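You operate a simulated robot arm through the tools that you are given. There is no shell and no other tool. Be economical: measure what you need, move in short steps, check, and stop when the job is done.

The job below is to be done with a simulated two-armed robot. You get a single attempt, and the scene is never put back.

Task
Switch the winder off, free the wound bobbin, stand it on the STOCK square and reset the meter.
Fine: switch OFF before the latch is freed; leave the length dial as it is.

Only the result counts: the job must be done as asked and must still hold three seconds after the hand-in. Knocking over, shifting, dropping, spilling or breaking anything else fails it.

Robot
Two 7-joint arms with fingered hands on one trunk that stands fixed in place. Base frame: the origin is at the foot of the trunk, x ahead of it, y to its left, z up. Readings come in mm, degrees, newtons and seconds.
The left shoulder is at [21, 208, 1298], the right one opposite. Payload 5 kg a hand.
The TCP of each hand is the grasp point between the finger pads, 48 mm short of the fingertips. In the tool frame z runs along the fingers and y along their closing line. Largest opening 160 mm; the body of the gripper starts 56 mm behind the TCP. The gripper is a hand of 4 fingers: y runs from the thumb to the fingers, the wrist lies at [-26, -142, -252] in the tool frame.
Orientation is told as [roll, pitch, yaw] about the base's x, y, z axes, in that order, counted from this pose: with the fingers straight down and the wrist toward the robot, the tool's x, y and z point along [0, 1, 0], [1, 0, 0] and [0, 0, -1] of the base frame.

Tools
- The arms move only by the tool send_rows. It takes "left_commands", "right_commands" or both (then of equal length, played together; a hand with none holds still); each is text: rows parted by semicolons, each of 6 numbers parted by spaces: the shift along the tool's x, y, z in mm, then the turn, a rotation vector about the tool's x, y, z in degrees. In form: dx dy dz ax ay az; .... A call has 1 to 20 rows; each row shifts and turns the commanded pose from where the row before left it, along the tool's axes as they then stand. Rows are played at 5 a second. More than 50 mm and 8.6 degrees between two rows, and nothing of the call is played. A pose out of reach is approached as far as the arm can. The call stops where the force on the tool passes 40 N (or 10 N more than at its start, if that is more) or the arm is blocked; 0.2 s more then pass. In this call time passes only in rows, and 0.2 s behind the last. The reply holds the time, the measured pose of the TCP, the force on the tool along the base axes, the opening and the grip force, in the units named above and with some noise, with the torque about the TCP (base axes, N m) and any sound that the robot's microphone picked up.
- Cameras (640 x 400 px; columns grow to the right, rows downward): "scene" is now at [88.9, -35.8, 1479.9]; the picture's right is [-0.42, -0.91, 0.00], its down [-0.58, 0.27, -0.77] and it looks along [0.70, -0.32, -0.63] (base axes); focal length 331 px, centre (320, 200). "left" rides on the left gripper at [-87, -133, -189] in its tool frame; the picture's right is [-0.83, -0.26, 0.49], its down [0.51, -0.71, 0.49] and it looks along [0.22, 0.66, 0.72] (tool axes); focal length 238 px, centre (320, 200). "right" rides on the right gripper at [87, -133, -189] in its tool frame; the picture's right is [-0.83, 0.26, -0.49], its down [-0.51, -0.71, 0.49] and it looks along [-0.22, 0.66, 0.72] (tool axes); focal length 238 px, centre (320, 200). There is no depth. A picture from a camera that has moved, and an enlarged one, comes with that camera's place and axes in the base frame and with its lens.
- grab_frame(camera): a new picture of that camera. No time passes.
- raise_lower(by): slides the trunk up (or, below 0, down) by that many mm; the arms and the scene camera ride with it, the base frame stays. It gives what a move gives, with no picture.
- set_fingers(index, middle, ring, thumb_bend, thumb_turn, hand): sets how far each is bent, from 0 (flat) to 100 (curled in); at 30 the hand is open as for a grip, at 70 the pads meet at the TCP. One left out holds its place. A second passes; each finger stops where it meets its share of the squeeze, and holds until it gets a number again. It is the only way to open and close the hand. It gives what a move gives, with no picture; readings hold the bend of each and the force on the fingers (four entries, about 0 where the hand has none), thumb and palm. thumb_turn goes from beside the hand (0) to across from the fingers (100), as for a grip.
- pan_tilt(pan, tilt): turns the head with the scene camera to pan (to the left, within 86 degrees either way) and tilt (down, from -29 to 69), counted from straight ahead of the robot. It gives what a move gives.
- close_up(camera, box): a new picture of the part [left, top, right, bottom] of that camera's present view, enlarged. No time passes.
- sign_off(): hands the job in; it is judged then, once.

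Go step by step. Nothing tells you positions but the pictures and the camera data: compare them with the known pose of the tool, close in by small moves and look again before you grip or let go. The budget is 120 turns and 94 pictures, counting those below and the enlarged ones. Unless the task says otherwise, let go and move clear before handing in, and close with one line.

The tools are called after "Request:" by a JSON object that holds its "api" and its "payload". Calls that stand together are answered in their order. send_rows: Moves the arms, as the interface text tells. Its arguments: {"type":"object","properties":{"left_commands":{"type":"string"},"right_commands":{"type":"string"}},"required":[]} The other tools are called the same way: raise_lower (by) slides the trunk up or down; set_fingers (index, middle, ring, thumb_bend, thumb_turn, hand) moves the fingers one by one; pan_tilt (pan, tilt) turns the head that bears the scene camera; grab_frame (camera) takes a picture; close_up (camera, box) takes an enlarged picture of a part of a camera's view; sign_off () hands the job in.

At the start:

```text
t: 0.0
left_position: [599.2, -7.0, 1157.8]
left_orientation: [0.0, 0.0, 0.0]
left_ft_force: [0.3, 0.1, -0.5]
left_torque: [0.01, -0.02, -0.02]
left_width: 159.7
left_grasp_force: 0.1
left_shape: jaw
left_bend: [30.0, 30.0, 30.0, 30.0, 98.0]
left_finger forces: [0.1, 0.1, 0.0, 0.0, 0.0, 0.1]
right_position: [560.7, -613.8, 1196.3]
right_orientation: [0.1, 0.0, 0.0]
right_ft_force: [0.3, -0.8, -0.2]
right_torque: [-0.03, 0.03, 0.02]
right_width: 159.7
right_grasp_force: 0.1
right_shape: jaw
right_bend: [30.0, 30.0, 30.0, 30.0, 98.0]
right_finger forces: [0.0, 0.1, 0.0, 0.0, 0.0, 0.1]
trunk travel left (down, up): [-300.0, 390.0]
head pan, tilt: [-24.8, 39.3]
```

scene: 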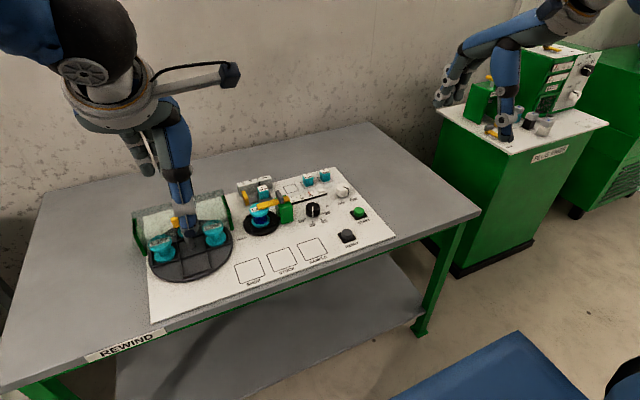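
right: 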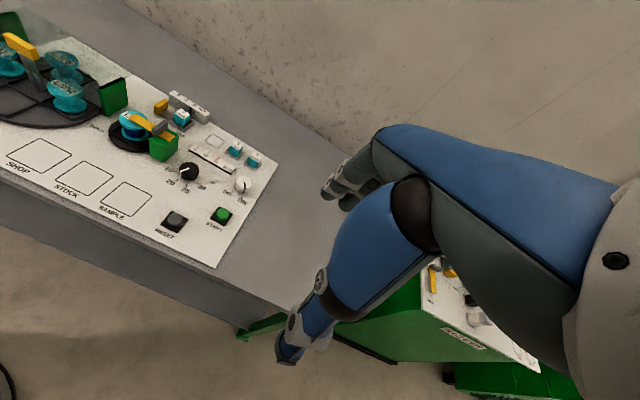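
left: 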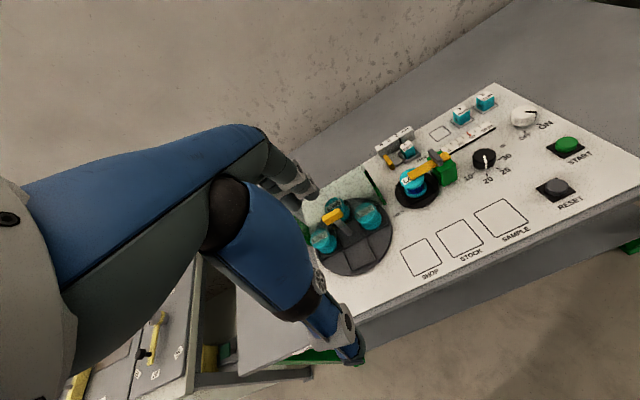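

I see the REWIND bench with a panel: winder with bobbin and yellow latch, dial, ON/OFF knob, START and RESET buttons, and three squares. I'll enlarge to measure.

Request:
{"api": "close_up", "payload": {"camera": "scene", "box": [220, 160, 400, 290]}}

Request:
{"api": "close_up", "payload": {"camera": "left", "box": [370, 70, 620, 230]}}

Request:
{"api": "close_up", "payload": {"camera": "right", "box": [90, 70, 280, 260]}}

```text
3.08 times, centred on (310, 225) of scene
camera zoom: at [88.9, -35.8, 1479.9], right [-0.42, -0.91, 0.0], down [-0.58, 0.27, -0.77], along [0.7, -0.32, -0.63], focal length 1019 px, centre (351, 123)
```

zoom: 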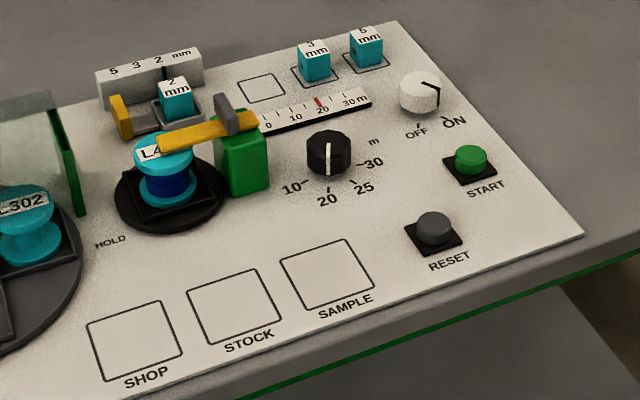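

```text
2.50 times, centred on (495, 150) of left
camera zoom: at [465.9, -94.5, 1346.9], right [-0.26, -0.83, -0.49], down [-0.71, 0.51, -0.49], along [0.66, 0.22, -0.72], focal length 596 px, centre (-118, 325)
```

zoom: 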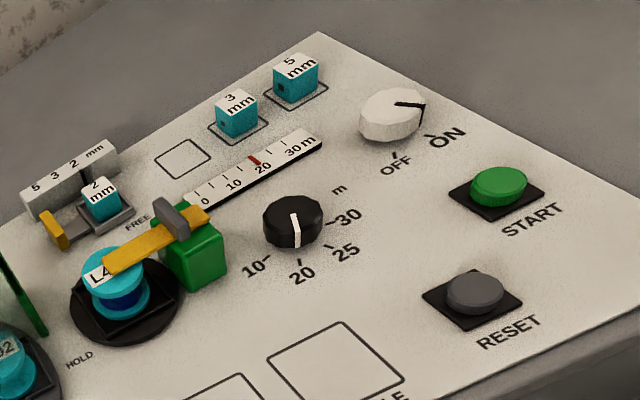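

```text
2.11 times, centred on (185, 165) of right
camera zoom: at [428.7, -528.1, 1386.8], right [0.26, -0.83, 0.49], down [-0.71, -0.51, -0.49], along [0.66, -0.22, -0.72], focal length 502 px, centre (604, 274)
```

zoom: 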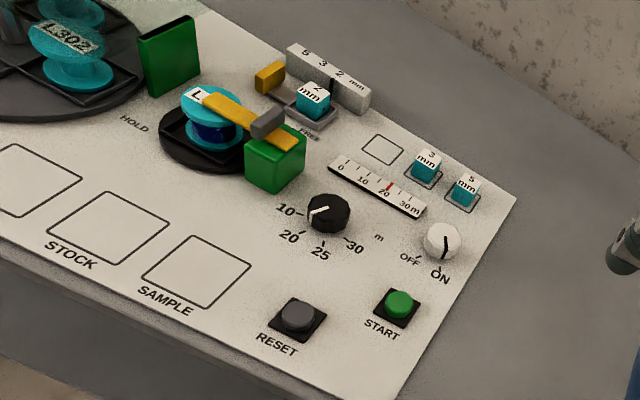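

The panel is flat at z≈779. My estimates are switch knob ≈(860,-472,800), RESET ≈(675,-390,796), STOCK ≈(676,-188), bobbin ≈(836,-178, top 840), and latch pivot ≈(830,-255). I'll take the right hand above the switch for a closer look.

Request:
{"api": "send_rows", "payload": {"right_commands": "18 35 0 0 0 0;18 35 0 0 0 0;18 35 0 0 0 0;18 35 0 0 0 0;18 35 0 0 0 0;18 35 0 0 0 0;18 35 0 0 0 0;16 35 0 0 0 0;0 10 45 0 0 0;0 0 50 0 0 0;0 0 50 0 0 0;0 0 50 0 0 0;0 0 40 0 0 0"}}

Request:
{"api": "grab_frame", "payload": {"camera": "right"}}

Request:
{"api": "grab_frame", "payload": {"camera": "scene"}}

```text
t: 2.8
left_position: [600.4, -9.4, 1156.1]
left_orientation: [-0.1, 0.1, 0.0]
left_ft_force: [0.2, -0.9, -0.6]
left_torque: [0.08, 0.07, 0.0]
left_width: 159.5
left_grasp_force: 0.1
left_shape: jaw
left_bend: [30.0, 30.0, 30.0, 30.0, 98.0]
left_finger forces: [0.0, 0.1, 0.1, 0.0, 0.0, 0.0]
right_position: [851.8, -472.2, 962.4]
right_orientation: [0.0, 0.0, 0.0]
right_ft_force: [1.9, -0.7, 1.6]
right_torque: [0.04, 0.15, 0.05]
right_width: 159.7
right_grasp_force: 0.1
right_shape: jaw
right_bend: [30.0, 30.0, 30.0, 30.0, 98.0]
right_finger forces: [0.1, 0.0, 0.0, 0.1, 0.0, 0.0]
trunk travel left (down, up): [-300.0, 390.0]
head pan, tilt: [-24.8, 39.3]
```

```text
87 pictures are left
camera right: at [720.6, -386.1, 1151.3], right [0.26, -0.83, 0.49], down [-0.71, -0.51, -0.49], along [0.66, -0.22, -0.72], focal length 238 px, centre (320, 200)
```

right: 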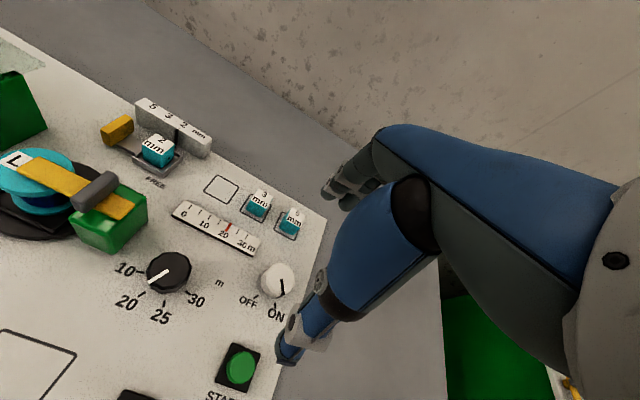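

```text
86 pictures are left
camera scene: at [90.1, -36.6, 1479.7], right [-0.42, -0.91, 0.0], down [-0.58, 0.27, -0.77], along [0.7, -0.32, -0.64], focal length 331 px, centre (320, 200)
```

scene: 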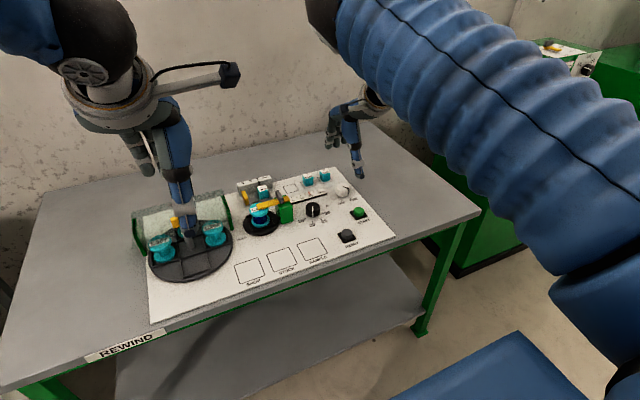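

The switch points to ON, and OFF lies about 60° clockwise seen from above. I'll half-close the right hand, turn it -30° first, then lower it over the knob.

Request:
{"api": "set_fingers", "payload": {"hand": "right", "index": 45, "middle": 45, "ring": 45, "thumb_bend": 45, "thumb_turn": 100}}

Request:
{"api": "send_rows", "payload": {"right_commands": "0 5 15 0 0 -7.5;0 0 15 0 0 -7.5;0 0 15 0 0 -7.5;0 0 15 0 0 -7.5"}}

Request:
{"api": "grab_frame", "payload": {"camera": "right"}}

Request:
{"api": "close_up", "payload": {"camera": "scene", "box": [280, 90, 420, 240]}}

Request:
{"api": "grab_frame", "payload": {"camera": "left"}}

```text
t: 3.8
left_position: [598.7, -7.9, 1157.4]
left_orientation: [0.0, 0.0, 0.0]
left_ft_force: [-0.3, 0.8, -0.7]
left_torque: [0.02, 0.04, -0.01]
left_width: 159.7
left_grasp_force: 0.0
left_shape: jaw
left_bend: [30.0, 30.0, 30.0, 30.0, 98.0]
left_finger forces: [0.1, 0.0, 0.1, 0.1, 0.0, 0.0]
right_position: [851.0, -470.2, 962.5]
right_orientation: [0.0, -0.1, 0.0]
right_ft_force: [0.2, -1.0, -0.2]
right_torque: [0.0, 0.0, -0.02]
right_width: 111.6
right_grasp_force: 0.1
right_shape: fingers
right_bend: [45.0, 45.0, 45.0, 45.0, 99.0]
right_finger forces: [0.0, 0.0, 0.0, 0.0, 0.0, 0.1]
trunk travel left (down, up): [-300.0, 390.0]
head pan, tilt: [-24.8, 39.3]
```

```text
t: 4.8
left_position: [601.6, -8.2, 1157.7]
left_orientation: [0.0, 0.1, 0.0]
left_ft_force: [0.3, -0.1, 0.5]
left_torque: [0.05, 0.04, 0.01]
left_width: 159.6
left_grasp_force: 0.1
left_shape: jaw
left_bend: [30.0, 30.0, 30.0, 30.0, 98.0]
left_finger forces: [0.1, 0.0, 0.0, 0.0, 0.1, 0.0]
right_position: [854.3, -471.6, 901.1]
right_orientation: [0.1, 0.1, 30.1]
right_ft_force: [0.3, -1.0, -0.1]
right_torque: [0.01, 0.05, 0.05]
right_width: 111.7
right_grasp_force: 0.0
right_shape: fingers
right_bend: [45.0, 45.0, 45.0, 45.0, 99.0]
right_finger forces: [0.0, 0.0, 0.1, 0.0, 0.0, 0.0]
trunk travel left (down, up): [-300.0, 390.0]
head pan, tilt: [-24.8, 39.3]
```

```text
85 pictures are left
camera right: at [698.7, -465.5, 1090.3], right [0.64, -0.59, 0.49], down [-0.36, -0.79, -0.49], along [0.68, 0.14, -0.72], focal length 238 px, centre (320, 200)
```

right: 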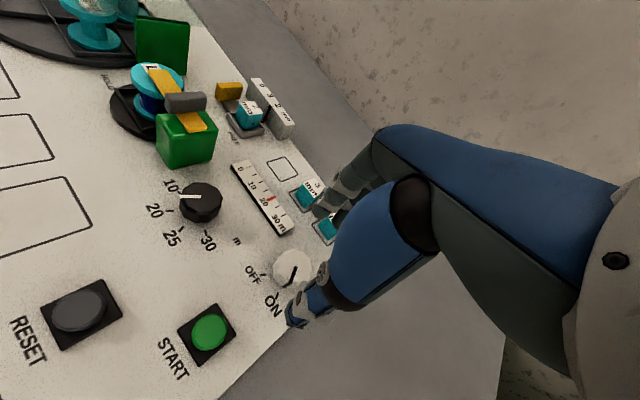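

```text
2.67 times, centred on (350, 165) of scene
camera zoom: at [89.8, -36.8, 1479.7], right [-0.42, -0.91, 0.0], down [-0.58, 0.27, -0.77], along [0.7, -0.32, -0.63], focal length 883 px, centre (240, 293)
```

zoom: 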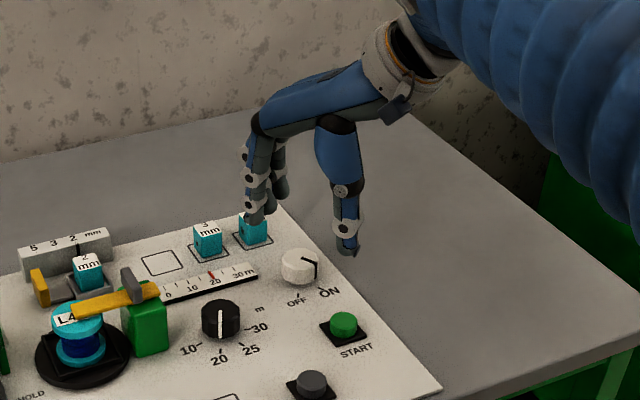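

```text
83 pictures are left
camera left: at [466.7, -95.5, 1346.4], right [-0.26, -0.83, -0.49], down [-0.71, 0.51, -0.49], along [0.66, 0.22, -0.72], focal length 238 px, centre (320, 200)
```

left: 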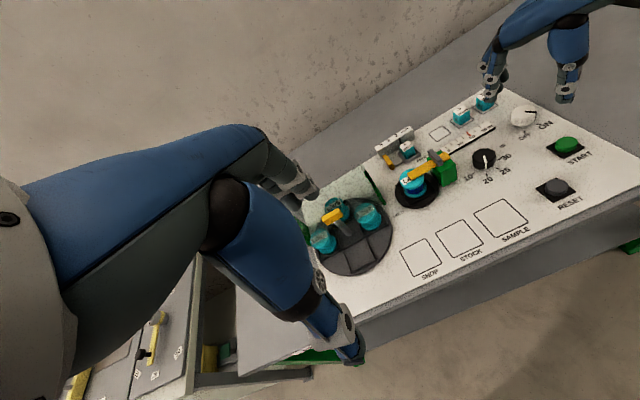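

The thumb and fingers sit about 55 mm below the TCP, and the meter rail end near (893,-428) would be under a finger at this yaw. I'll go back to yaw 0, where it stays clear, and descend there.

Request:
{"api": "send_rows", "payload": {"right_commands": "0 0 0 0 0 7.5;0 0 0 0 0 7.5;0 0 0 0 0 7.5;0 0 0 0 0 7.5;-3 6 10 0 0 0;0 0 10 0 0 0"}}

Request:
{"api": "grab_frame", "payload": {"camera": "right"}}

Request:
{"api": "close_up", "payload": {"camera": "scene", "box": [300, 130, 400, 230]}}

Request:
{"api": "close_up", "payload": {"camera": "left", "box": [440, 20, 600, 180]}}

```text
t: 6.2
left_position: [599.4, -7.6, 1157.7]
left_orientation: [0.0, 0.0, -0.1]
left_ft_force: [-0.1, -0.5, -0.3]
left_torque: [-0.03, -0.01, 0.01]
left_width: 159.5
left_grasp_force: 0.0
left_shape: jaw
left_bend: [30.0, 30.0, 30.0, 30.0, 98.0]
left_finger forces: [0.0, 0.1, 0.1, 0.1, 0.1, 0.1]
right_position: [861.4, -472.9, 882.6]
right_orientation: [0.0, 0.0, 0.1]
right_ft_force: [-1.1, 0.1, 0.8]
right_torque: [-0.05, 0.04, -0.01]
right_width: 111.5
right_grasp_force: 0.0
right_shape: fingers
right_bend: [45.0, 45.0, 45.0, 45.0, 99.0]
right_finger forces: [0.1, 0.0, 0.0, 0.0, 0.1, 0.0]
trunk travel left (down, up): [-300.0, 390.0]
head pan, tilt: [-24.8, 39.3]
```

```text
82 pictures are left
camera right: at [730.3, -387.8, 1071.9], right [0.26, -0.83, 0.49], down [-0.71, -0.51, -0.49], along [0.66, -0.22, -0.72], focal length 238 px, centre (320, 200)
```

right: 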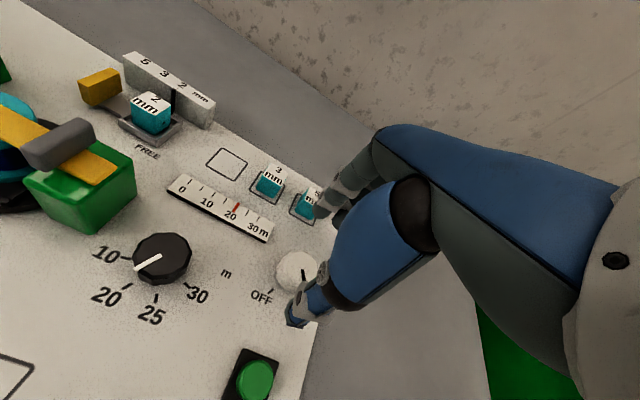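

```text
4.00 times, centred on (350, 180) of scene
camera zoom: at [88.8, -35.3, 1479.9], right [-0.42, -0.91, 0.0], down [-0.58, 0.27, -0.77], along [0.7, -0.32, -0.63], focal length 1324 px, centre (200, 280)
```

zoom: 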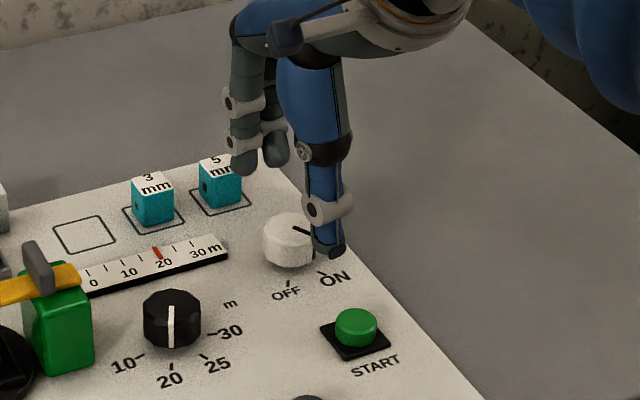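

```text
2.50 times, centred on (520, 100) of left
camera zoom: at [465.9, -94.1, 1346.9], right [-0.26, -0.83, -0.49], down [-0.71, 0.51, -0.49], along [0.66, 0.22, -0.72], focal length 596 px, centre (-180, 450)
```

zoom: 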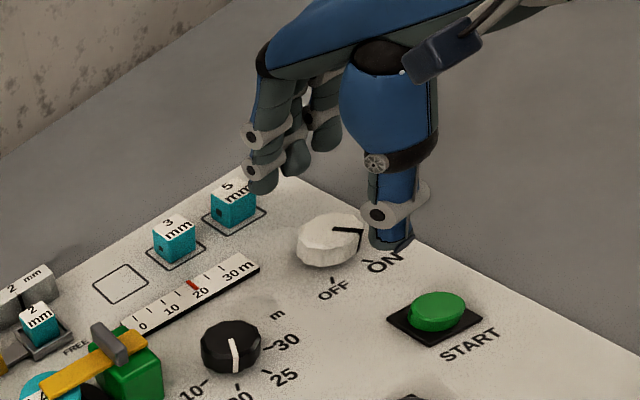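

The hand is centred over the knob in y, and the thumb tip is about 50 mm below the TCP. Descending 42 mm.

Request:
{"api": "send_rows", "payload": {"right_commands": "0 -2 10 0 0 0;0 0 10 0 0 0;0 0 10 0 0 0;0 0 7 0 0 0;0 0 5 0 0 0"}}

Request:
{"api": "close_up", "payload": {"camera": "scene", "box": [300, 130, 400, 230]}}

Request:
{"api": "close_up", "payload": {"camera": "right", "box": [220, 140, 380, 340]}}

```text
t: 7.4
left_position: [599.1, -6.9, 1157.2]
left_orientation: [0.0, 0.0, 0.0]
left_ft_force: [0.1, -0.1, -0.1]
left_torque: [0.01, -0.01, -0.02]
left_width: 159.6
left_grasp_force: 0.1
left_shape: jaw
left_bend: [30.0, 30.0, 30.0, 30.0, 98.0]
left_finger forces: [0.0, 0.1, 0.0, 0.0, 0.0, 0.0]
right_position: [859.9, -473.8, 841.6]
right_orientation: [0.0, -0.1, -0.1]
right_ft_force: [-0.1, -0.2, 7.4]
right_torque: [-0.12, -0.43, -0.04]
right_width: 111.7
right_grasp_force: 3.7
right_shape: fingers
right_bend: [45.0, 45.0, 45.0, 45.0, 99.0]
right_finger forces: [0.1, 6.9, 0.0, 0.1, 0.0, 0.1]
trunk travel left (down, up): [-300.0, 390.0]
head pan, tilt: [-24.8, 39.3]
```

```text
4.00 times, centred on (350, 180) of scene
camera zoom: at [88.3, -35.4, 1480.0], right [-0.42, -0.91, 0.0], down [-0.58, 0.27, -0.77], along [0.7, -0.32, -0.63], focal length 1324 px, centre (200, 280)
```

zoom: 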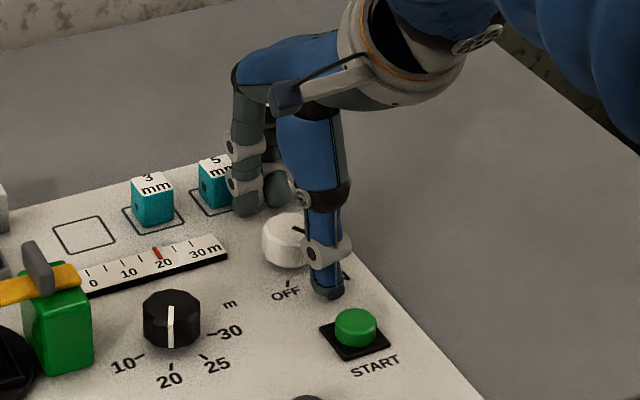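

```text
2.00 times, centred on (300, 240) of right
camera zoom: at [727.5, -388.7, 1030.5], right [0.26, -0.83, 0.49], down [-0.71, -0.51, -0.49], along [0.66, -0.22, -0.72], focal length 477 px, centre (360, 120)
```

zoom: 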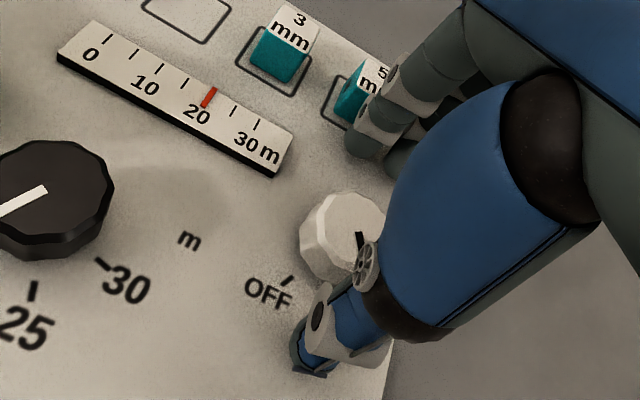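

The middle fingertip just touches the panel, so I'll raise 3 mm and close on the knob step by step.

Request:
{"api": "send_rows", "payload": {"right_commands": "0 -1 -3 0 0 0"}}

Request:
{"api": "set_fingers", "payload": {"hand": "right", "index": 55, "middle": 55, "ring": 55, "thumb_bend": 55}}

Request:
{"api": "close_up", "payload": {"camera": "scene", "box": [300, 130, 400, 230]}}

Request:
{"api": "close_up", "payload": {"camera": "right", "box": [220, 140, 380, 340]}}

```text
t: 7.8
left_position: [600.0, -8.7, 1157.2]
left_orientation: [-0.1, 0.0, 0.0]
left_ft_force: [0.4, 0.3, 0.7]
left_torque: [0.01, 0.0, 0.0]
left_width: 159.8
left_grasp_force: 0.1
left_shape: jaw
left_bend: [30.0, 30.0, 30.0, 30.0, 98.0]
left_finger forces: [0.0, 0.0, 0.0, 0.1, 0.1, 0.0]
right_position: [857.1, -474.3, 842.3]
right_orientation: [0.1, 0.1, -0.1]
right_ft_force: [1.2, -0.1, 1.2]
right_torque: [-0.04, -0.1, 0.02]
right_width: 111.5
right_grasp_force: 0.2
right_shape: fingers
right_bend: [45.0, 45.0, 45.0, 45.0, 99.0]
right_finger forces: [0.0, 1.4, 0.0, 0.1, 0.0, 0.1]
trunk travel left (down, up): [-300.0, 390.0]
head pan, tilt: [-24.8, 39.3]
```

```text
t: 8.8
left_position: [599.2, -8.5, 1157.7]
left_orientation: [0.0, 0.0, 0.0]
left_ft_force: [0.0, 0.1, 0.0]
left_torque: [0.0, 0.01, 0.0]
left_width: 159.6
left_grasp_force: 0.1
left_shape: jaw
left_bend: [30.0, 30.0, 30.0, 30.0, 98.0]
left_finger forces: [0.0, 0.1, 0.1, 0.0, 0.0, 0.0]
right_position: [858.1, -475.0, 842.8]
right_orientation: [0.0, 0.0, 0.0]
right_ft_force: [0.0, 0.0, 0.0]
right_torque: [0.01, 0.02, 0.04]
right_width: 71.6
right_grasp_force: 0.0
right_shape: fingers
right_bend: [55.0, 55.0, 55.0, 55.0, 100.0]
right_finger forces: [0.0, 0.1, 0.0, 0.0, 0.0, 0.0]
trunk travel left (down, up): [-300.0, 390.0]
head pan, tilt: [-24.8, 39.3]
```

```text
4.00 times, centred on (350, 180) of scene
camera zoom: at [89.1, -35.8, 1479.9], right [-0.42, -0.91, 0.0], down [-0.58, 0.27, -0.77], along [0.7, -0.32, -0.63], focal length 1324 px, centre (200, 280)
```

zoom: 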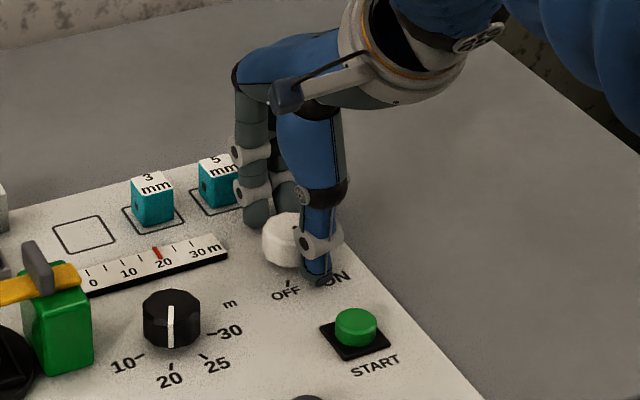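

```text
2.00 times, centred on (300, 240) of right
camera zoom: at [726.6, -388.7, 1032.1], right [0.26, -0.83, 0.49], down [-0.71, -0.51, -0.49], along [0.66, -0.22, -0.72], focal length 477 px, centre (360, 120)
```

zoom: 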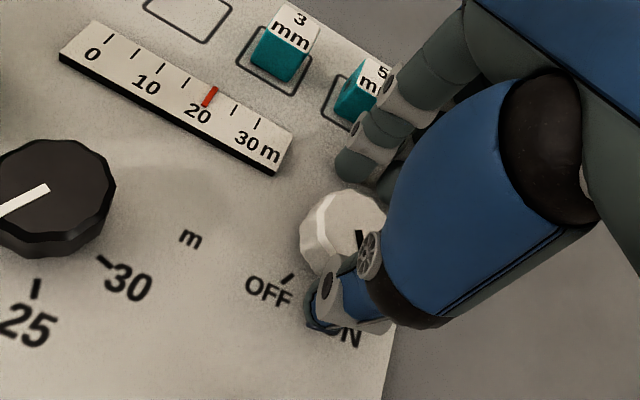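

The thumb and fingers straddle the knob well. Now closing firmly.

Request:
{"api": "set_fingers", "payload": {"hand": "right", "index": 68, "middle": 68, "ring": 68, "thumb_bend": 68}}

Request:
{"api": "close_up", "payload": {"camera": "scene", "box": [300, 130, 400, 230]}}

Request:
{"api": "close_up", "payload": {"camera": "right", "box": [220, 140, 380, 340]}}

```text
t: 9.8
left_position: [599.1, -8.7, 1157.2]
left_orientation: [0.0, 0.0, -0.1]
left_ft_force: [-0.8, 0.3, -0.1]
left_torque: [0.0, 0.04, 0.03]
left_width: 159.4
left_grasp_force: 0.0
left_shape: jaw
left_bend: [30.0, 30.0, 30.0, 30.0, 98.0]
left_finger forces: [0.0, 0.0, 0.1, 0.1, 0.1, 0.0]
right_position: [856.6, -474.2, 841.9]
right_orientation: [0.0, 0.1, 0.0]
right_ft_force: [-13.0, 0.8, -3.3]
right_torque: [0.04, 0.51, -0.07]
right_width: 49.3
right_grasp_force: 12.5
right_shape: fingers
right_bend: [64.0, 68.0, 68.0, 60.0, 100.0]
right_finger forces: [5.9, 0.3, 0.0, 0.0, 18.5, 0.1]
trunk travel left (down, up): [-300.0, 390.0]
head pan, tilt: [-24.8, 39.3]
```

```text
4.00 times, centred on (350, 180) of scene
camera zoom: at [88.4, -35.9, 1479.9], right [-0.42, -0.91, 0.0], down [-0.58, 0.27, -0.77], along [0.7, -0.32, -0.63], focal length 1324 px, centre (200, 280)
```

zoom: 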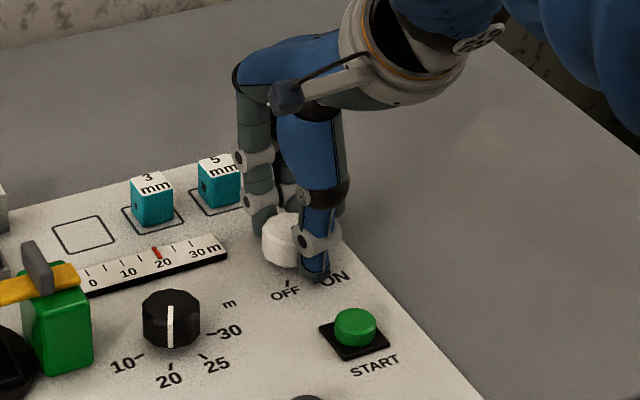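

```text
2.00 times, centred on (300, 240) of right
camera zoom: at [725.6, -389.0, 1031.7], right [0.26, -0.83, 0.49], down [-0.71, -0.51, -0.49], along [0.65, -0.22, -0.72], focal length 477 px, centre (360, 120)
```

zoom: 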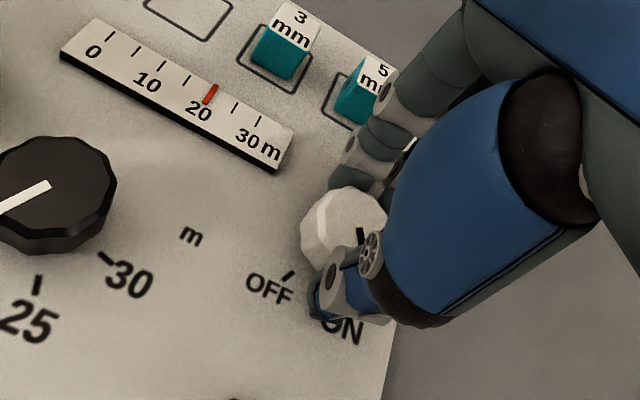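

Only the index and thumb touch, so the knob must sit a bit to the left of the hand. I'll open slightly, shift 6 mm to +y and 2 mm back, and close again.

Request:
{"api": "set_fingers", "payload": {"hand": "right", "index": 55, "middle": 55, "ring": 55, "thumb_bend": 55}}

Request:
{"api": "send_rows", "payload": {"right_commands": "6 -3 2 0 0 0"}}

Request:
{"api": "set_fingers", "payload": {"hand": "right", "index": 70, "middle": 70, "ring": 60, "thumb_bend": 70}}

```text
t: 10.8
left_position: [600.0, -7.3, 1158.4]
left_orientation: [0.0, 0.0, 0.0]
left_ft_force: [0.9, 0.3, 0.2]
left_torque: [0.01, 0.03, 0.01]
left_width: 159.7
left_grasp_force: 0.0
left_shape: jaw
left_bend: [30.0, 30.0, 30.0, 30.0, 98.0]
left_finger forces: [0.0, 0.1, 0.1, 0.0, 0.1, 0.0]
right_position: [857.3, -475.0, 842.6]
right_orientation: [0.1, 0.0, 0.0]
right_ft_force: [0.4, -0.2, -0.4]
right_torque: [0.0, -0.05, 0.01]
right_width: 71.3
right_grasp_force: 0.0
right_shape: fingers
right_bend: [55.0, 55.0, 55.0, 55.0, 100.0]
right_finger forces: [0.0, 0.0, 0.0, 0.0, 0.0, 0.1]
trunk travel left (down, up): [-300.0, 390.0]
head pan, tilt: [-24.8, 39.3]
```

```text
t: 11.2
left_position: [599.7, -6.8, 1158.7]
left_orientation: [0.0, 0.0, 0.1]
left_ft_force: [-0.1, -0.7, -0.5]
left_torque: [-0.04, 0.04, -0.01]
left_width: 159.5
left_grasp_force: 0.2
left_shape: jaw
left_bend: [30.0, 30.0, 30.0, 30.0, 98.0]
left_finger forces: [0.0, 0.0, 0.0, 0.0, 0.0, 0.1]
right_position: [854.9, -469.1, 840.6]
right_orientation: [0.1, -0.1, 0.1]
right_ft_force: [-0.3, -0.4, 3.6]
right_torque: [-0.11, -0.24, -0.02]
right_width: 71.3
right_grasp_force: 2.2
right_shape: fingers
right_bend: [55.0, 55.0, 55.0, 55.0, 100.0]
right_finger forces: [0.1, 4.3, 0.1, 0.1, 0.0, 0.0]
trunk travel left (down, up): [-300.0, 390.0]
head pan, tilt: [-24.8, 39.3]
```

```text
t: 12.2
left_position: [598.7, -7.9, 1157.7]
left_orientation: [0.1, 0.0, 0.0]
left_ft_force: [1.0, -0.7, 0.3]
left_torque: [0.02, 0.0, 0.0]
left_width: 159.4
left_grasp_force: 0.2
left_shape: jaw
left_bend: [30.0, 30.0, 30.0, 30.0, 98.0]
left_finger forces: [0.0, 0.0, 0.0, 0.2, 0.0, 0.0]
right_position: [854.4, -468.5, 839.8]
right_orientation: [0.0, 0.0, -0.1]
right_ft_force: [-5.5, 0.7, 0.7]
right_torque: [-0.01, 0.37, -0.01]
right_width: 48.4
right_grasp_force: 18.1
right_shape: fingers
right_bend: [64.0, 66.0, 60.0, 61.0, 100.0]
right_finger forces: [8.0, 6.7, 0.0, 0.0, 21.5, 0.0]
trunk travel left (down, up): [-300.0, 390.0]
head pan, tilt: [-24.8, 39.3]
```

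The grip is now balanced on index, middle and thumb. Turning clockwise toward OFF.

Request:
{"api": "send_rows", "payload": {"right_commands": "0 0 0 0 0 7;0 0 0 0 0 7;0 0 0 0 0 7;0 0 0 0 0 7;0 0 0 0 0 7"}}

Request:
{"api": "close_up", "payload": {"camera": "scene", "box": [300, 130, 400, 230]}}

Request:
{"api": "close_up", "payload": {"camera": "right", "box": [220, 140, 380, 340]}}

```text
t: 13.4
left_position: [600.0, -6.9, 1156.9]
left_orientation: [0.1, 0.1, 0.1]
left_ft_force: [0.7, 0.8, -0.9]
left_torque: [-0.03, 0.03, 0.02]
left_width: 159.7
left_grasp_force: 0.2
left_shape: jaw
left_bend: [30.0, 30.0, 30.0, 30.0, 98.0]
left_finger forces: [0.1, 0.0, 0.0, 0.1, 0.0, 0.1]
right_position: [854.8, -470.7, 840.2]
right_orientation: [-0.2, 0.0, -34.9]
right_ft_force: [-1.4, -6.2, -3.5]
right_torque: [-0.3, 0.01, 0.02]
right_width: 48.1
right_grasp_force: 19.4
right_shape: fingers
right_bend: [63.0, 66.0, 60.0, 61.0, 100.0]
right_finger forces: [9.2, 10.9, 0.1, 0.1, 18.1, 0.0]
trunk travel left (down, up): [-300.0, 390.0]
head pan, tilt: [-24.8, 39.3]
```

```text
4.00 times, centred on (350, 180) of scene
camera zoom: at [89.8, -35.8, 1479.7], right [-0.42, -0.91, 0.0], down [-0.58, 0.27, -0.77], along [0.7, -0.32, -0.63], focal length 1324 px, centre (200, 280)
```

zoom: 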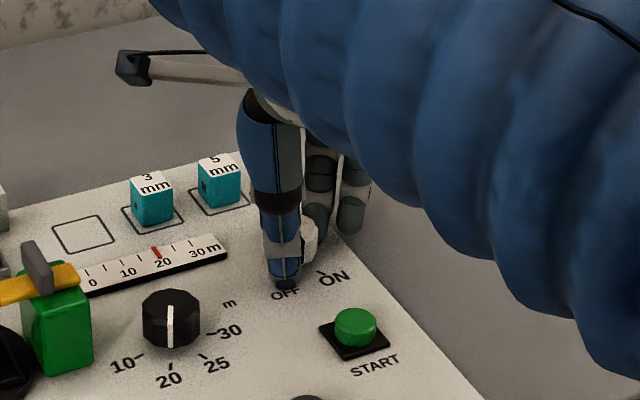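

```text
2.00 times, centred on (300, 240) of right
camera zoom: at [797.4, -323.0, 1029.8], right [-0.27, -0.83, 0.49], down [-0.87, -0.01, -0.49], along [0.41, -0.56, -0.72], focal length 477 px, centre (360, 120)
```

zoom: 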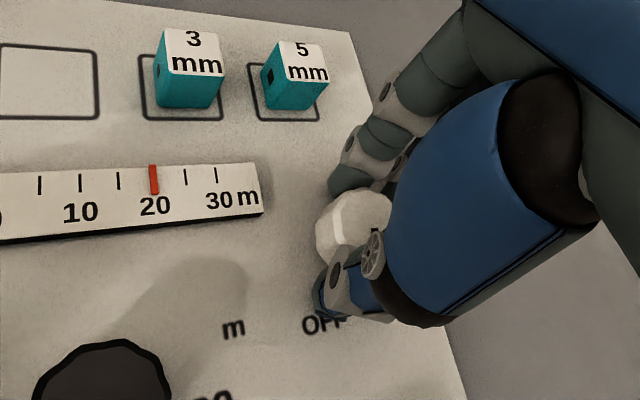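

The hand turned 35° with the grip held. I'll continue another 25°.

Request:
{"api": "send_rows", "payload": {"right_commands": "0 0 0 0 0 7;0 0 0 0 0 7;0 0 0 0 0 6;0 0 0 0 0 6"}}

Request:
{"api": "close_up", "payload": {"camera": "left", "box": [440, 20, 600, 180]}}

Request:
{"api": "close_up", "payload": {"camera": "right", "box": [220, 140, 380, 340]}}

```text
t: 13.8
left_position: [601.1, -6.5, 1158.8]
left_orientation: [-0.1, 0.1, 0.1]
left_ft_force: [1.0, -0.1, -0.1]
left_torque: [-0.05, 0.14, -0.04]
left_width: 159.8
left_grasp_force: 0.0
left_shape: jaw
left_bend: [30.0, 30.0, 30.0, 30.0, 98.0]
left_finger forces: [0.0, 0.0, 0.0, 0.1, 0.1, 0.1]
right_position: [853.9, -469.4, 839.2]
right_orientation: [0.7, 0.1, -40.9]
right_ft_force: [-7.8, -5.9, 9.4]
right_torque: [-0.46, 0.43, -0.04]
right_width: 47.5
right_grasp_force: 24.3
right_shape: fingers
right_bend: [63.0, 65.0, 60.0, 62.0, 100.0]
right_finger forces: [9.6, 18.5, 0.0, 0.1, 20.6, 0.0]
trunk travel left (down, up): [-300.0, 390.0]
head pan, tilt: [-24.8, 39.3]
stopped in row 1 (right hand): the force on the tool passed its limit at 71 N (the readings are from after the stop); the commanded pose is now the measured one
```

```text
2.50 times, centred on (520, 100) of left
camera zoom: at [466.4, -93.5, 1346.7], right [-0.26, -0.83, -0.49], down [-0.71, 0.51, -0.49], along [0.65, 0.22, -0.72], focal length 596 px, centre (-180, 450)
```

zoom: 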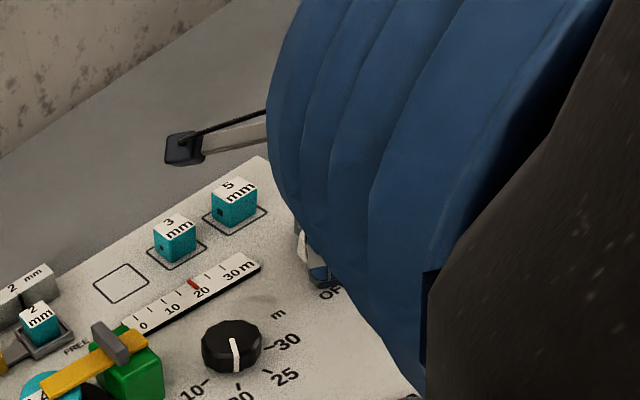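

```text
2.00 times, centred on (300, 240) of right
camera zoom: at [810.9, -319.7, 1030.7], right [-0.35, -0.81, 0.48], down [-0.86, 0.09, -0.49], along [0.36, -0.59, -0.73], focal length 477 px, centre (360, 120)
```

zoom: 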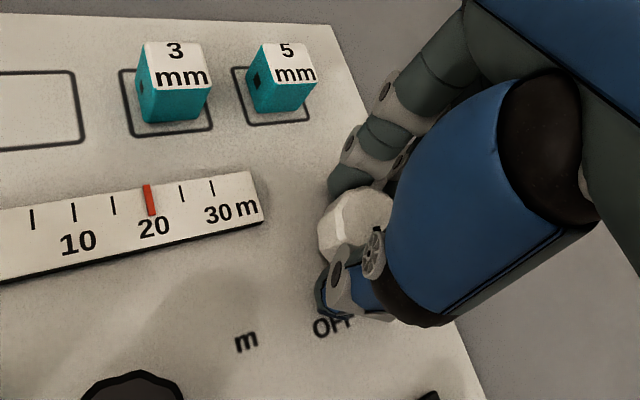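

The arm stopped with a force spike at 41°, either at the knob's end stop or near contact with the left arm. I'll open, lift and look at the knob.

Request:
{"api": "set_fingers", "payload": {"hand": "right", "index": 50, "middle": 50, "ring": 50, "thumb_bend": 50}}

Request:
{"api": "send_rows", "payload": {"right_commands": "0 0 -10 0 0 0;0 0 -20 0 0 0;0 0 -30 0 0 0;0 0 0 0 0 -8;0 0 0 0 0 -8;0 0 0 0 0 -8;0 0 0 0 0 -8;0 0 0 0 0 -8"}}

Request:
{"api": "close_up", "payload": {"camera": "right", "box": [220, 200, 380, 360]}}

Request:
{"api": "grab_frame", "payload": {"camera": "scene"}}

```text
t: 14.8
left_position: [597.3, -6.4, 1158.6]
left_orientation: [0.1, -0.1, 0.0]
left_ft_force: [0.3, 1.0, -0.6]
left_torque: [0.0, -0.02, 0.01]
left_width: 159.6
left_grasp_force: 0.2
left_shape: jaw
left_bend: [30.0, 30.0, 30.0, 30.0, 98.0]
left_finger forces: [0.0, 0.0, 0.0, 0.0, 0.0, 0.1]
right_position: [855.3, -466.1, 840.7]
right_orientation: [0.9, 0.2, -40.7]
right_ft_force: [1.1, 4.3, 14.4]
right_torque: [-0.32, -0.47, 0.15]
right_width: 90.6
right_grasp_force: 7.8
right_shape: fingers
right_bend: [50.0, 51.0, 50.0, 50.0, 100.0]
right_finger forces: [0.0, 14.5, 0.0, 0.0, 0.1, 0.0]
trunk travel left (down, up): [-300.0, 390.0]
head pan, tilt: [-24.8, 39.3]
```

```text
t: 15.6
left_position: [599.9, -8.0, 1160.6]
left_orientation: [-0.2, -0.1, 0.0]
left_ft_force: [-0.1, -0.3, 0.1]
left_torque: [0.01, -0.05, 0.05]
left_width: 159.7
left_grasp_force: 0.1
left_shape: jaw
left_bend: [30.0, 30.0, 30.0, 30.0, 98.0]
left_finger forces: [0.0, 0.1, 0.0, 0.0, 0.1, 0.0]
right_position: [851.7, -469.1, 892.1]
right_orientation: [0.8, 0.5, -40.6]
right_ft_force: [-0.6, -0.4, -2.7]
right_torque: [-0.04, -0.09, -0.02]
right_width: 90.9
right_grasp_force: 0.0
right_shape: fingers
right_bend: [50.0, 50.0, 50.0, 50.0, 100.0]
right_finger forces: [0.0, 0.1, 0.0, 0.1, 0.0, 0.1]
trunk travel left (down, up): [-300.0, 390.0]
head pan, tilt: [-24.8, 39.3]
stopped in row 4 (left hand): the force on the tool passed its limit at 52 N (the readings are from after the stop); the commanded pose is now the measured one
```

```text
2.50 times, centred on (300, 280) of right
camera zoom: at [808.5, -320.9, 1084.2], right [-0.35, -0.81, 0.47], down [-0.87, 0.09, -0.49], along [0.36, -0.58, -0.73], focal length 596 px, centre (370, 0)
```

zoom: 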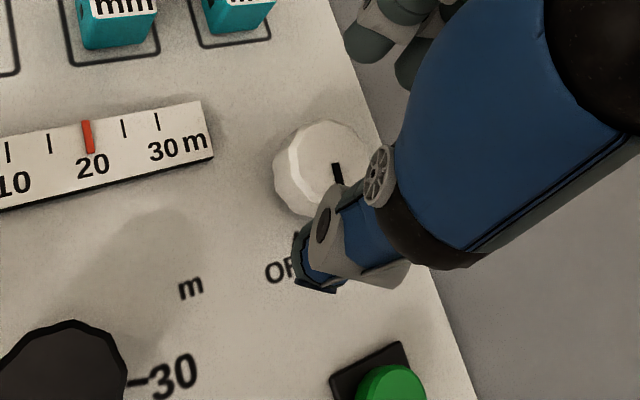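

```text
68 pictures are left
camera scene: at [88.7, -36.0, 1479.8], right [-0.42, -0.91, 0.0], down [-0.58, 0.27, -0.77], along [0.7, -0.32, -0.63], focal length 331 px, centre (320, 200)
```

scene: 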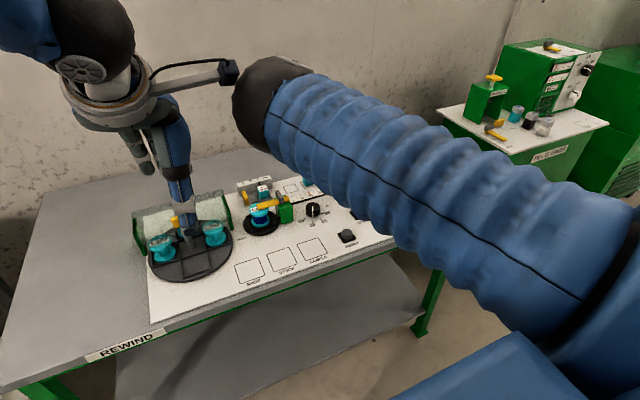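

The right elbow is touching the left gripper's camera boom. I'll move the left arm out to +y.

Request:
{"api": "send_rows", "payload": {"left_commands": "20 0 0 0 0 0;40 0 0 0 0 0;40 0 0 0 0 0;40 0 0 0 0 0;40 0 0 0 0 0;40 0 0 0 0 0;40 0 0 0 0 0"}}

Request:
{"api": "close_up", "payload": {"camera": "right", "box": [240, 200, 340, 320]}}

```text
t: 17.2
left_position: [599.8, 254.7, 1160.6]
left_orientation: [-0.3, -0.1, 0.0]
left_ft_force: [0.1, 1.3, 0.2]
left_torque: [-0.09, -0.04, -0.03]
left_width: 159.9
left_grasp_force: 0.1
left_shape: jaw
left_bend: [30.0, 30.0, 30.0, 30.0, 98.0]
left_finger forces: [0.0, 0.0, 0.0, 0.0, 0.0, 0.0]
right_position: [852.1, -468.1, 894.1]
right_orientation: [0.7, 0.3, -40.8]
right_ft_force: [-0.2, 0.8, 1.3]
right_torque: [-0.07, 0.0, -0.04]
right_width: 90.7
right_grasp_force: 0.1
right_shape: fingers
right_bend: [50.0, 50.0, 50.0, 50.0, 100.0]
right_finger forces: [0.0, 0.0, 0.0, 0.0, 0.0, 0.0]
trunk travel left (down, up): [-300.0, 390.0]
head pan, tilt: [-24.8, 39.3]
```

```text
3.33 times, centred on (290, 260) of right
camera zoom: at [808.7, -319.8, 1085.9], right [-0.35, -0.81, 0.47], down [-0.87, 0.09, -0.49], along [0.36, -0.58, -0.73], focal length 794 px, centre (420, 0)
```

zoom: 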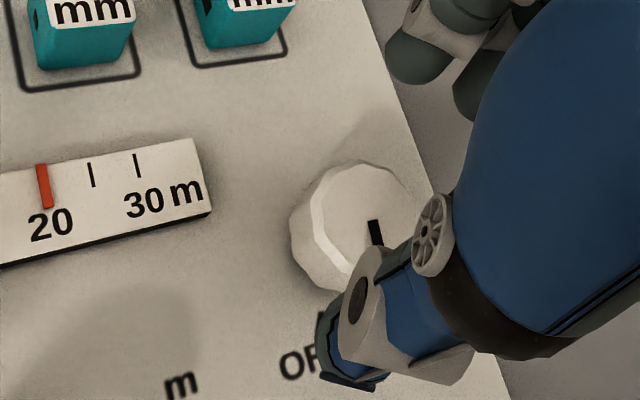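

The knob pointer now points straight toward the robot, so it has turned about 31° and about 31° remain. I'll rotate the hand back, recentre on the knob and grip again.

Request:
{"api": "send_rows", "payload": {"right_commands": "0 0 0 0 0 -7.5;0 0 0 0 0 -7.5;0 0 0 0 0 -7.5;0 0 0 0 0 -7.5;-3 5 10 0 0 0;0 0 10 0 0 0;0 0 10 0 0 0;0 0 10 0 0 0;0 0 10 0 0 0"}}

Request:
{"api": "set_fingers", "payload": {"hand": "right", "index": 57, "middle": 57, "ring": 57, "thumb_bend": 57}}

Request:
{"api": "close_up", "payload": {"camera": "right", "box": [220, 160, 380, 320]}}

```text
t: 19.2
left_position: [601.7, 252.6, 1159.7]
left_orientation: [-0.2, -0.1, 0.0]
left_ft_force: [0.6, 0.3, 0.7]
left_torque: [0.03, 0.03, 0.01]
left_width: 159.9
left_grasp_force: 0.1
left_shape: jaw
left_bend: [30.0, 30.0, 30.0, 30.0, 98.0]
left_finger forces: [0.0, 0.0, 0.0, 0.0, 0.0, 0.0]
right_position: [859.0, -473.8, 843.1]
right_orientation: [0.7, 0.0, -10.7]
right_ft_force: [0.9, 0.4, -0.4]
right_torque: [0.03, 0.07, -0.01]
right_width: 90.6
right_grasp_force: 0.1
right_shape: fingers
right_bend: [50.0, 50.0, 50.0, 50.0, 100.0]
right_finger forces: [0.0, 0.0, 0.0, 0.1, 0.1, 0.1]
trunk travel left (down, up): [-300.0, 390.0]
head pan, tilt: [-24.8, 39.3]
```

```text
t: 20.2
left_position: [599.8, 252.5, 1160.0]
left_orientation: [-0.3, 0.0, 0.0]
left_ft_force: [0.2, 1.0, 0.6]
left_torque: [-0.03, -0.02, -0.03]
left_width: 159.7
left_grasp_force: 0.2
left_shape: jaw
left_bend: [30.0, 30.0, 30.0, 30.0, 98.0]
left_finger forces: [0.0, 0.0, 0.0, 0.1, 0.0, 0.1]
right_position: [858.7, -473.0, 843.4]
right_orientation: [0.9, -0.1, -10.8]
right_ft_force: [-1.5, 0.3, -0.4]
right_torque: [-0.01, 0.0, -0.02]
right_width: 68.6
right_grasp_force: 0.8
right_shape: fingers
right_bend: [56.0, 56.0, 56.0, 55.0, 100.0]
right_finger forces: [0.0, 0.0, 0.0, 0.0, 1.0, 0.0]
trunk travel left (down, up): [-300.0, 390.0]
head pan, tilt: [-24.8, 39.3]
```

```text
2.50 times, centred on (300, 240) of right
camera zoom: at [744.1, -367.3, 1034.1], right [0.1, -0.87, 0.47], down [-0.79, -0.36, -0.5], along [0.61, -0.33, -0.73], focal length 596 px, centre (370, 100)
```

zoom: 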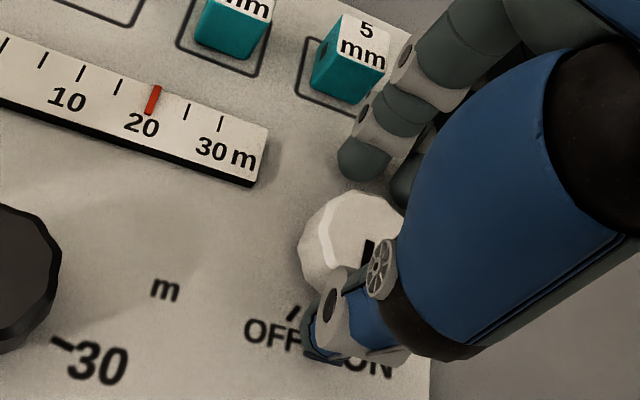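

The thumb reaches first, so I'll shift back 4 mm and 4 mm left, then close and turn.

Request:
{"api": "send_rows", "payload": {"right_commands": "3 -4 2 0 0 0"}}

Request:
{"api": "set_fingers", "payload": {"hand": "right", "index": 72, "middle": 72, "ring": 60, "thumb_bend": 72}}

Request:
{"api": "send_rows", "payload": {"right_commands": "0 0 0 0 0 7;0 0 0 0 0 7;0 0 0 0 0 7;0 0 0 0 0 7;0 0 0 0 0 5"}}

Request:
{"api": "close_up", "payload": {"camera": "right", "box": [220, 160, 380, 320]}}

```text
t: 20.6
left_position: [601.0, 252.9, 1160.4]
left_orientation: [-0.2, -0.1, 0.0]
left_ft_force: [0.2, 0.2, -0.7]
left_torque: [0.01, -0.01, 0.01]
left_width: 159.6
left_grasp_force: 0.1
left_shape: jaw
left_bend: [30.0, 30.0, 30.0, 30.0, 98.0]
left_finger forces: [0.0, 0.0, 0.0, 0.1, 0.0, 0.0]
right_position: [852.5, -469.2, 841.6]
right_orientation: [0.8, -0.1, -10.8]
right_ft_force: [0.4, 1.6, 0.8]
right_torque: [-0.03, -0.07, 0.01]
right_width: 67.5
right_grasp_force: 0.3
right_shape: fingers
right_bend: [56.0, 56.0, 56.0, 56.0, 100.0]
right_finger forces: [0.0, 0.9, 0.0, 0.0, 0.1, 0.1]
trunk travel left (down, up): [-300.0, 390.0]
head pan, tilt: [-24.8, 39.3]
```

```text
t: 21.6
left_position: [600.3, 252.4, 1159.5]
left_orientation: [-0.2, -0.1, 0.1]
left_ft_force: [0.9, -0.6, 0.5]
left_torque: [0.01, 0.01, 0.01]
left_width: 159.9
left_grasp_force: 0.0
left_shape: jaw
left_bend: [30.0, 30.0, 30.0, 30.0, 98.0]
left_finger forces: [0.1, 0.0, 0.0, 0.0, 0.0, 0.0]
right_position: [854.9, -469.2, 842.1]
right_orientation: [0.8, 0.0, -10.8]
right_ft_force: [-1.7, 0.3, -2.9]
right_torque: [0.03, 0.25, 0.0]
right_width: 48.2
right_grasp_force: 22.8
right_shape: fingers
right_bend: [63.0, 65.0, 60.0, 61.0, 100.0]
right_finger forces: [10.4, 9.9, 0.0, 0.0, 25.1, 0.0]
trunk travel left (down, up): [-300.0, 390.0]
head pan, tilt: [-24.8, 39.3]
```

```text
t: 22.8
left_position: [600.7, 251.1, 1158.7]
left_orientation: [-0.2, -0.1, 0.0]
left_ft_force: [0.5, 0.2, 1.3]
left_torque: [0.05, 0.02, 0.04]
left_width: 159.6
left_grasp_force: 0.0
left_shape: jaw
left_bend: [30.0, 30.0, 30.0, 30.0, 98.0]
left_finger forces: [0.1, 0.0, 0.0, 0.1, 0.0, 0.0]
right_position: [853.8, -468.8, 840.8]
right_orientation: [0.6, 0.4, -41.3]
right_ft_force: [-0.9, -2.6, -4.1]
right_torque: [-0.08, -0.1, 0.26]
right_width: 48.3
right_grasp_force: 23.3
right_shape: fingers
right_bend: [63.0, 65.0, 60.0, 61.0, 100.0]
right_finger forces: [11.4, 12.6, 0.0, 0.0, 23.8, 0.0]
trunk travel left (down, up): [-300.0, 390.0]
head pan, tilt: [-24.8, 39.3]
```

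```text
2.50 times, centred on (300, 240) of right
camera zoom: at [812.4, -320.9, 1032.5], right [-0.36, -0.8, 0.47], down [-0.87, 0.09, -0.49], along [0.35, -0.59, -0.73], focal length 596 px, centre (370, 100)
```

zoom: 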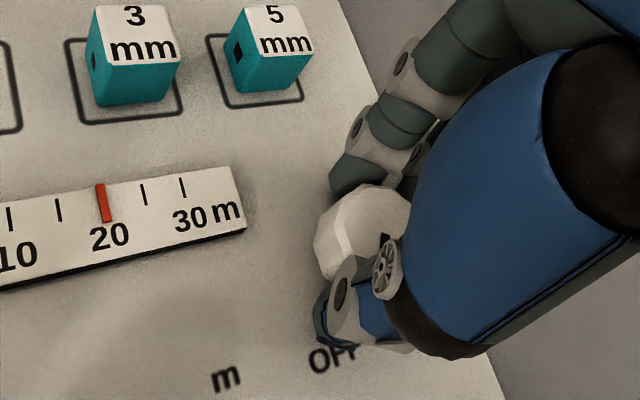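

The torque built up to 0.26 N·m at 30° of turn, which looks like the end stop. I'll release, lift, and inspect.

Request:
{"api": "set_fingers", "payload": {"hand": "right", "index": 50, "middle": 50, "ring": 50, "thumb_bend": 50}}

Request:
{"api": "send_rows", "payload": {"right_commands": "0 0 -10 0 0 0;0 0 -20 0 0 0;0 0 -40 0 0 0;0 0 -40 0 0 0;0 0 0 0 0 -8;0 0 0 0 0 -8;0 0 0 0 0 -8;0 0 0 0 0 -8;0 0 0 0 0 -8;0 -50 0 0 0 0"}}

Request:
{"api": "grab_frame", "payload": {"camera": "right"}}

```text
t: 23.8
left_position: [599.2, 252.8, 1159.7]
left_orientation: [-0.2, 0.0, 0.0]
left_ft_force: [0.1, 0.2, 0.0]
left_torque: [0.02, 0.01, 0.0]
left_width: 159.5
left_grasp_force: 0.1
left_shape: jaw
left_bend: [30.0, 30.0, 30.0, 30.0, 98.0]
left_finger forces: [0.1, 0.1, 0.1, 0.0, 0.0, 0.1]
right_position: [853.5, -469.5, 841.7]
right_orientation: [0.7, 0.3, -41.4]
right_ft_force: [2.1, 1.2, 6.0]
right_torque: [-0.14, -0.23, 0.1]
right_width: 90.6
right_grasp_force: 2.6
right_shape: fingers
right_bend: [50.0, 50.0, 50.0, 50.0, 100.0]
right_finger forces: [0.0, 4.9, 0.1, 0.1, 0.1, 0.1]
trunk travel left (down, up): [-300.0, 390.0]
head pan, tilt: [-24.8, 39.3]
```

```text
t: 26.0
left_position: [596.7, 253.9, 1160.9]
left_orientation: [-0.4, -0.3, 0.1]
left_ft_force: [-1.7, 0.2, 0.2]
left_torque: [-0.01, -0.18, 0.03]
left_width: 159.4
left_grasp_force: 0.1
left_shape: jaw
left_bend: [30.0, 30.0, 30.0, 30.0, 98.0]
left_finger forces: [0.0, 0.0, 0.0, 0.0, 0.1, 0.0]
right_position: [789.2, -459.9, 965.4]
right_orientation: [0.9, -0.4, -3.6]
right_ft_force: [-0.2, 1.7, 1.4]
right_torque: [-0.17, -0.05, -0.03]
right_width: 90.7
right_grasp_force: 0.1
right_shape: fingers
right_bend: [50.0, 50.0, 50.0, 50.0, 100.0]
right_finger forces: [0.0, 0.0, 0.1, 0.1, 0.1, 0.0]
right hand out of reach, approached as far as the arm can: row 1, 2, 4
trunk travel left (down, up): [-300.0, 390.0]
head pan, tilt: [-24.8, 39.3]
```

```text
64 pictures are left
camera right: at [662.3, -367.9, 1154.7], right [0.2, -0.86, 0.48], down [-0.74, -0.45, -0.5], along [0.65, -0.25, -0.72], focal length 238 px, centre (320, 200)
```

right: 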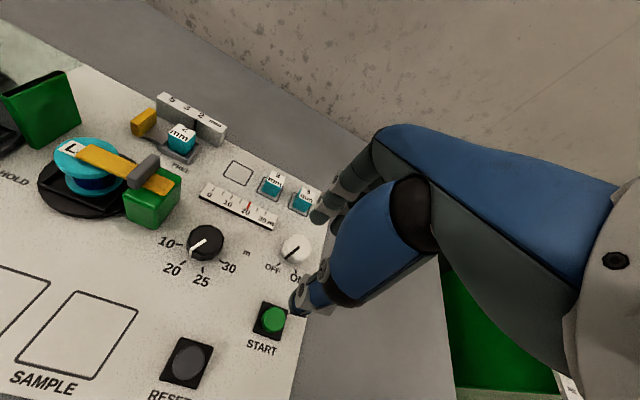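

Request:
{"api": "close_up", "payload": {"camera": "right", "box": [250, 220, 330, 290]}}

Request:
{"api": "close_up", "payload": {"camera": "right", "box": [30, 80, 240, 240]}}

```text
5.71 times, centred on (290, 255) of right
camera zoom: at [662.3, -367.9, 1154.7], right [0.2, -0.86, 0.48], down [-0.74, -0.45, -0.5], along [0.65, -0.25, -0.72], focal length 1362 px, centre (491, -114)
```

zoom: 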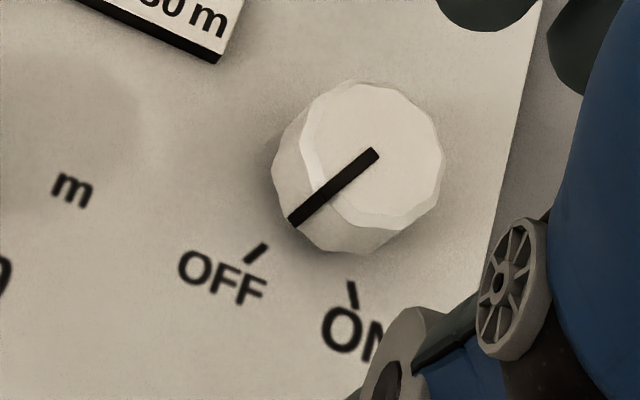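

```text
2.50 times, centred on (135, 160) of right
camera zoom: at [662.3, -367.9, 1154.7], right [0.2, -0.86, 0.48], down [-0.74, -0.45, -0.5], along [0.65, -0.25, -0.72], focal length 596 px, centre (782, 300)
```

zoom: 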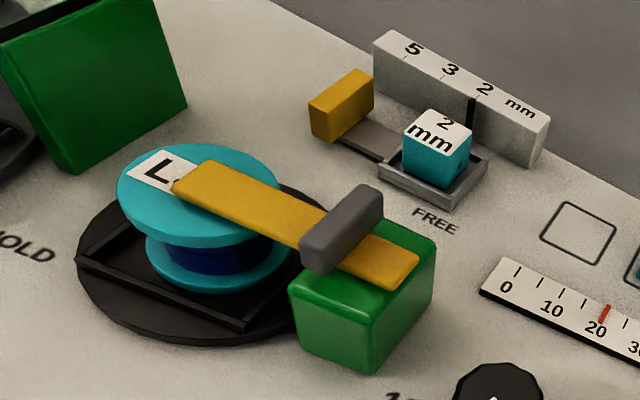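

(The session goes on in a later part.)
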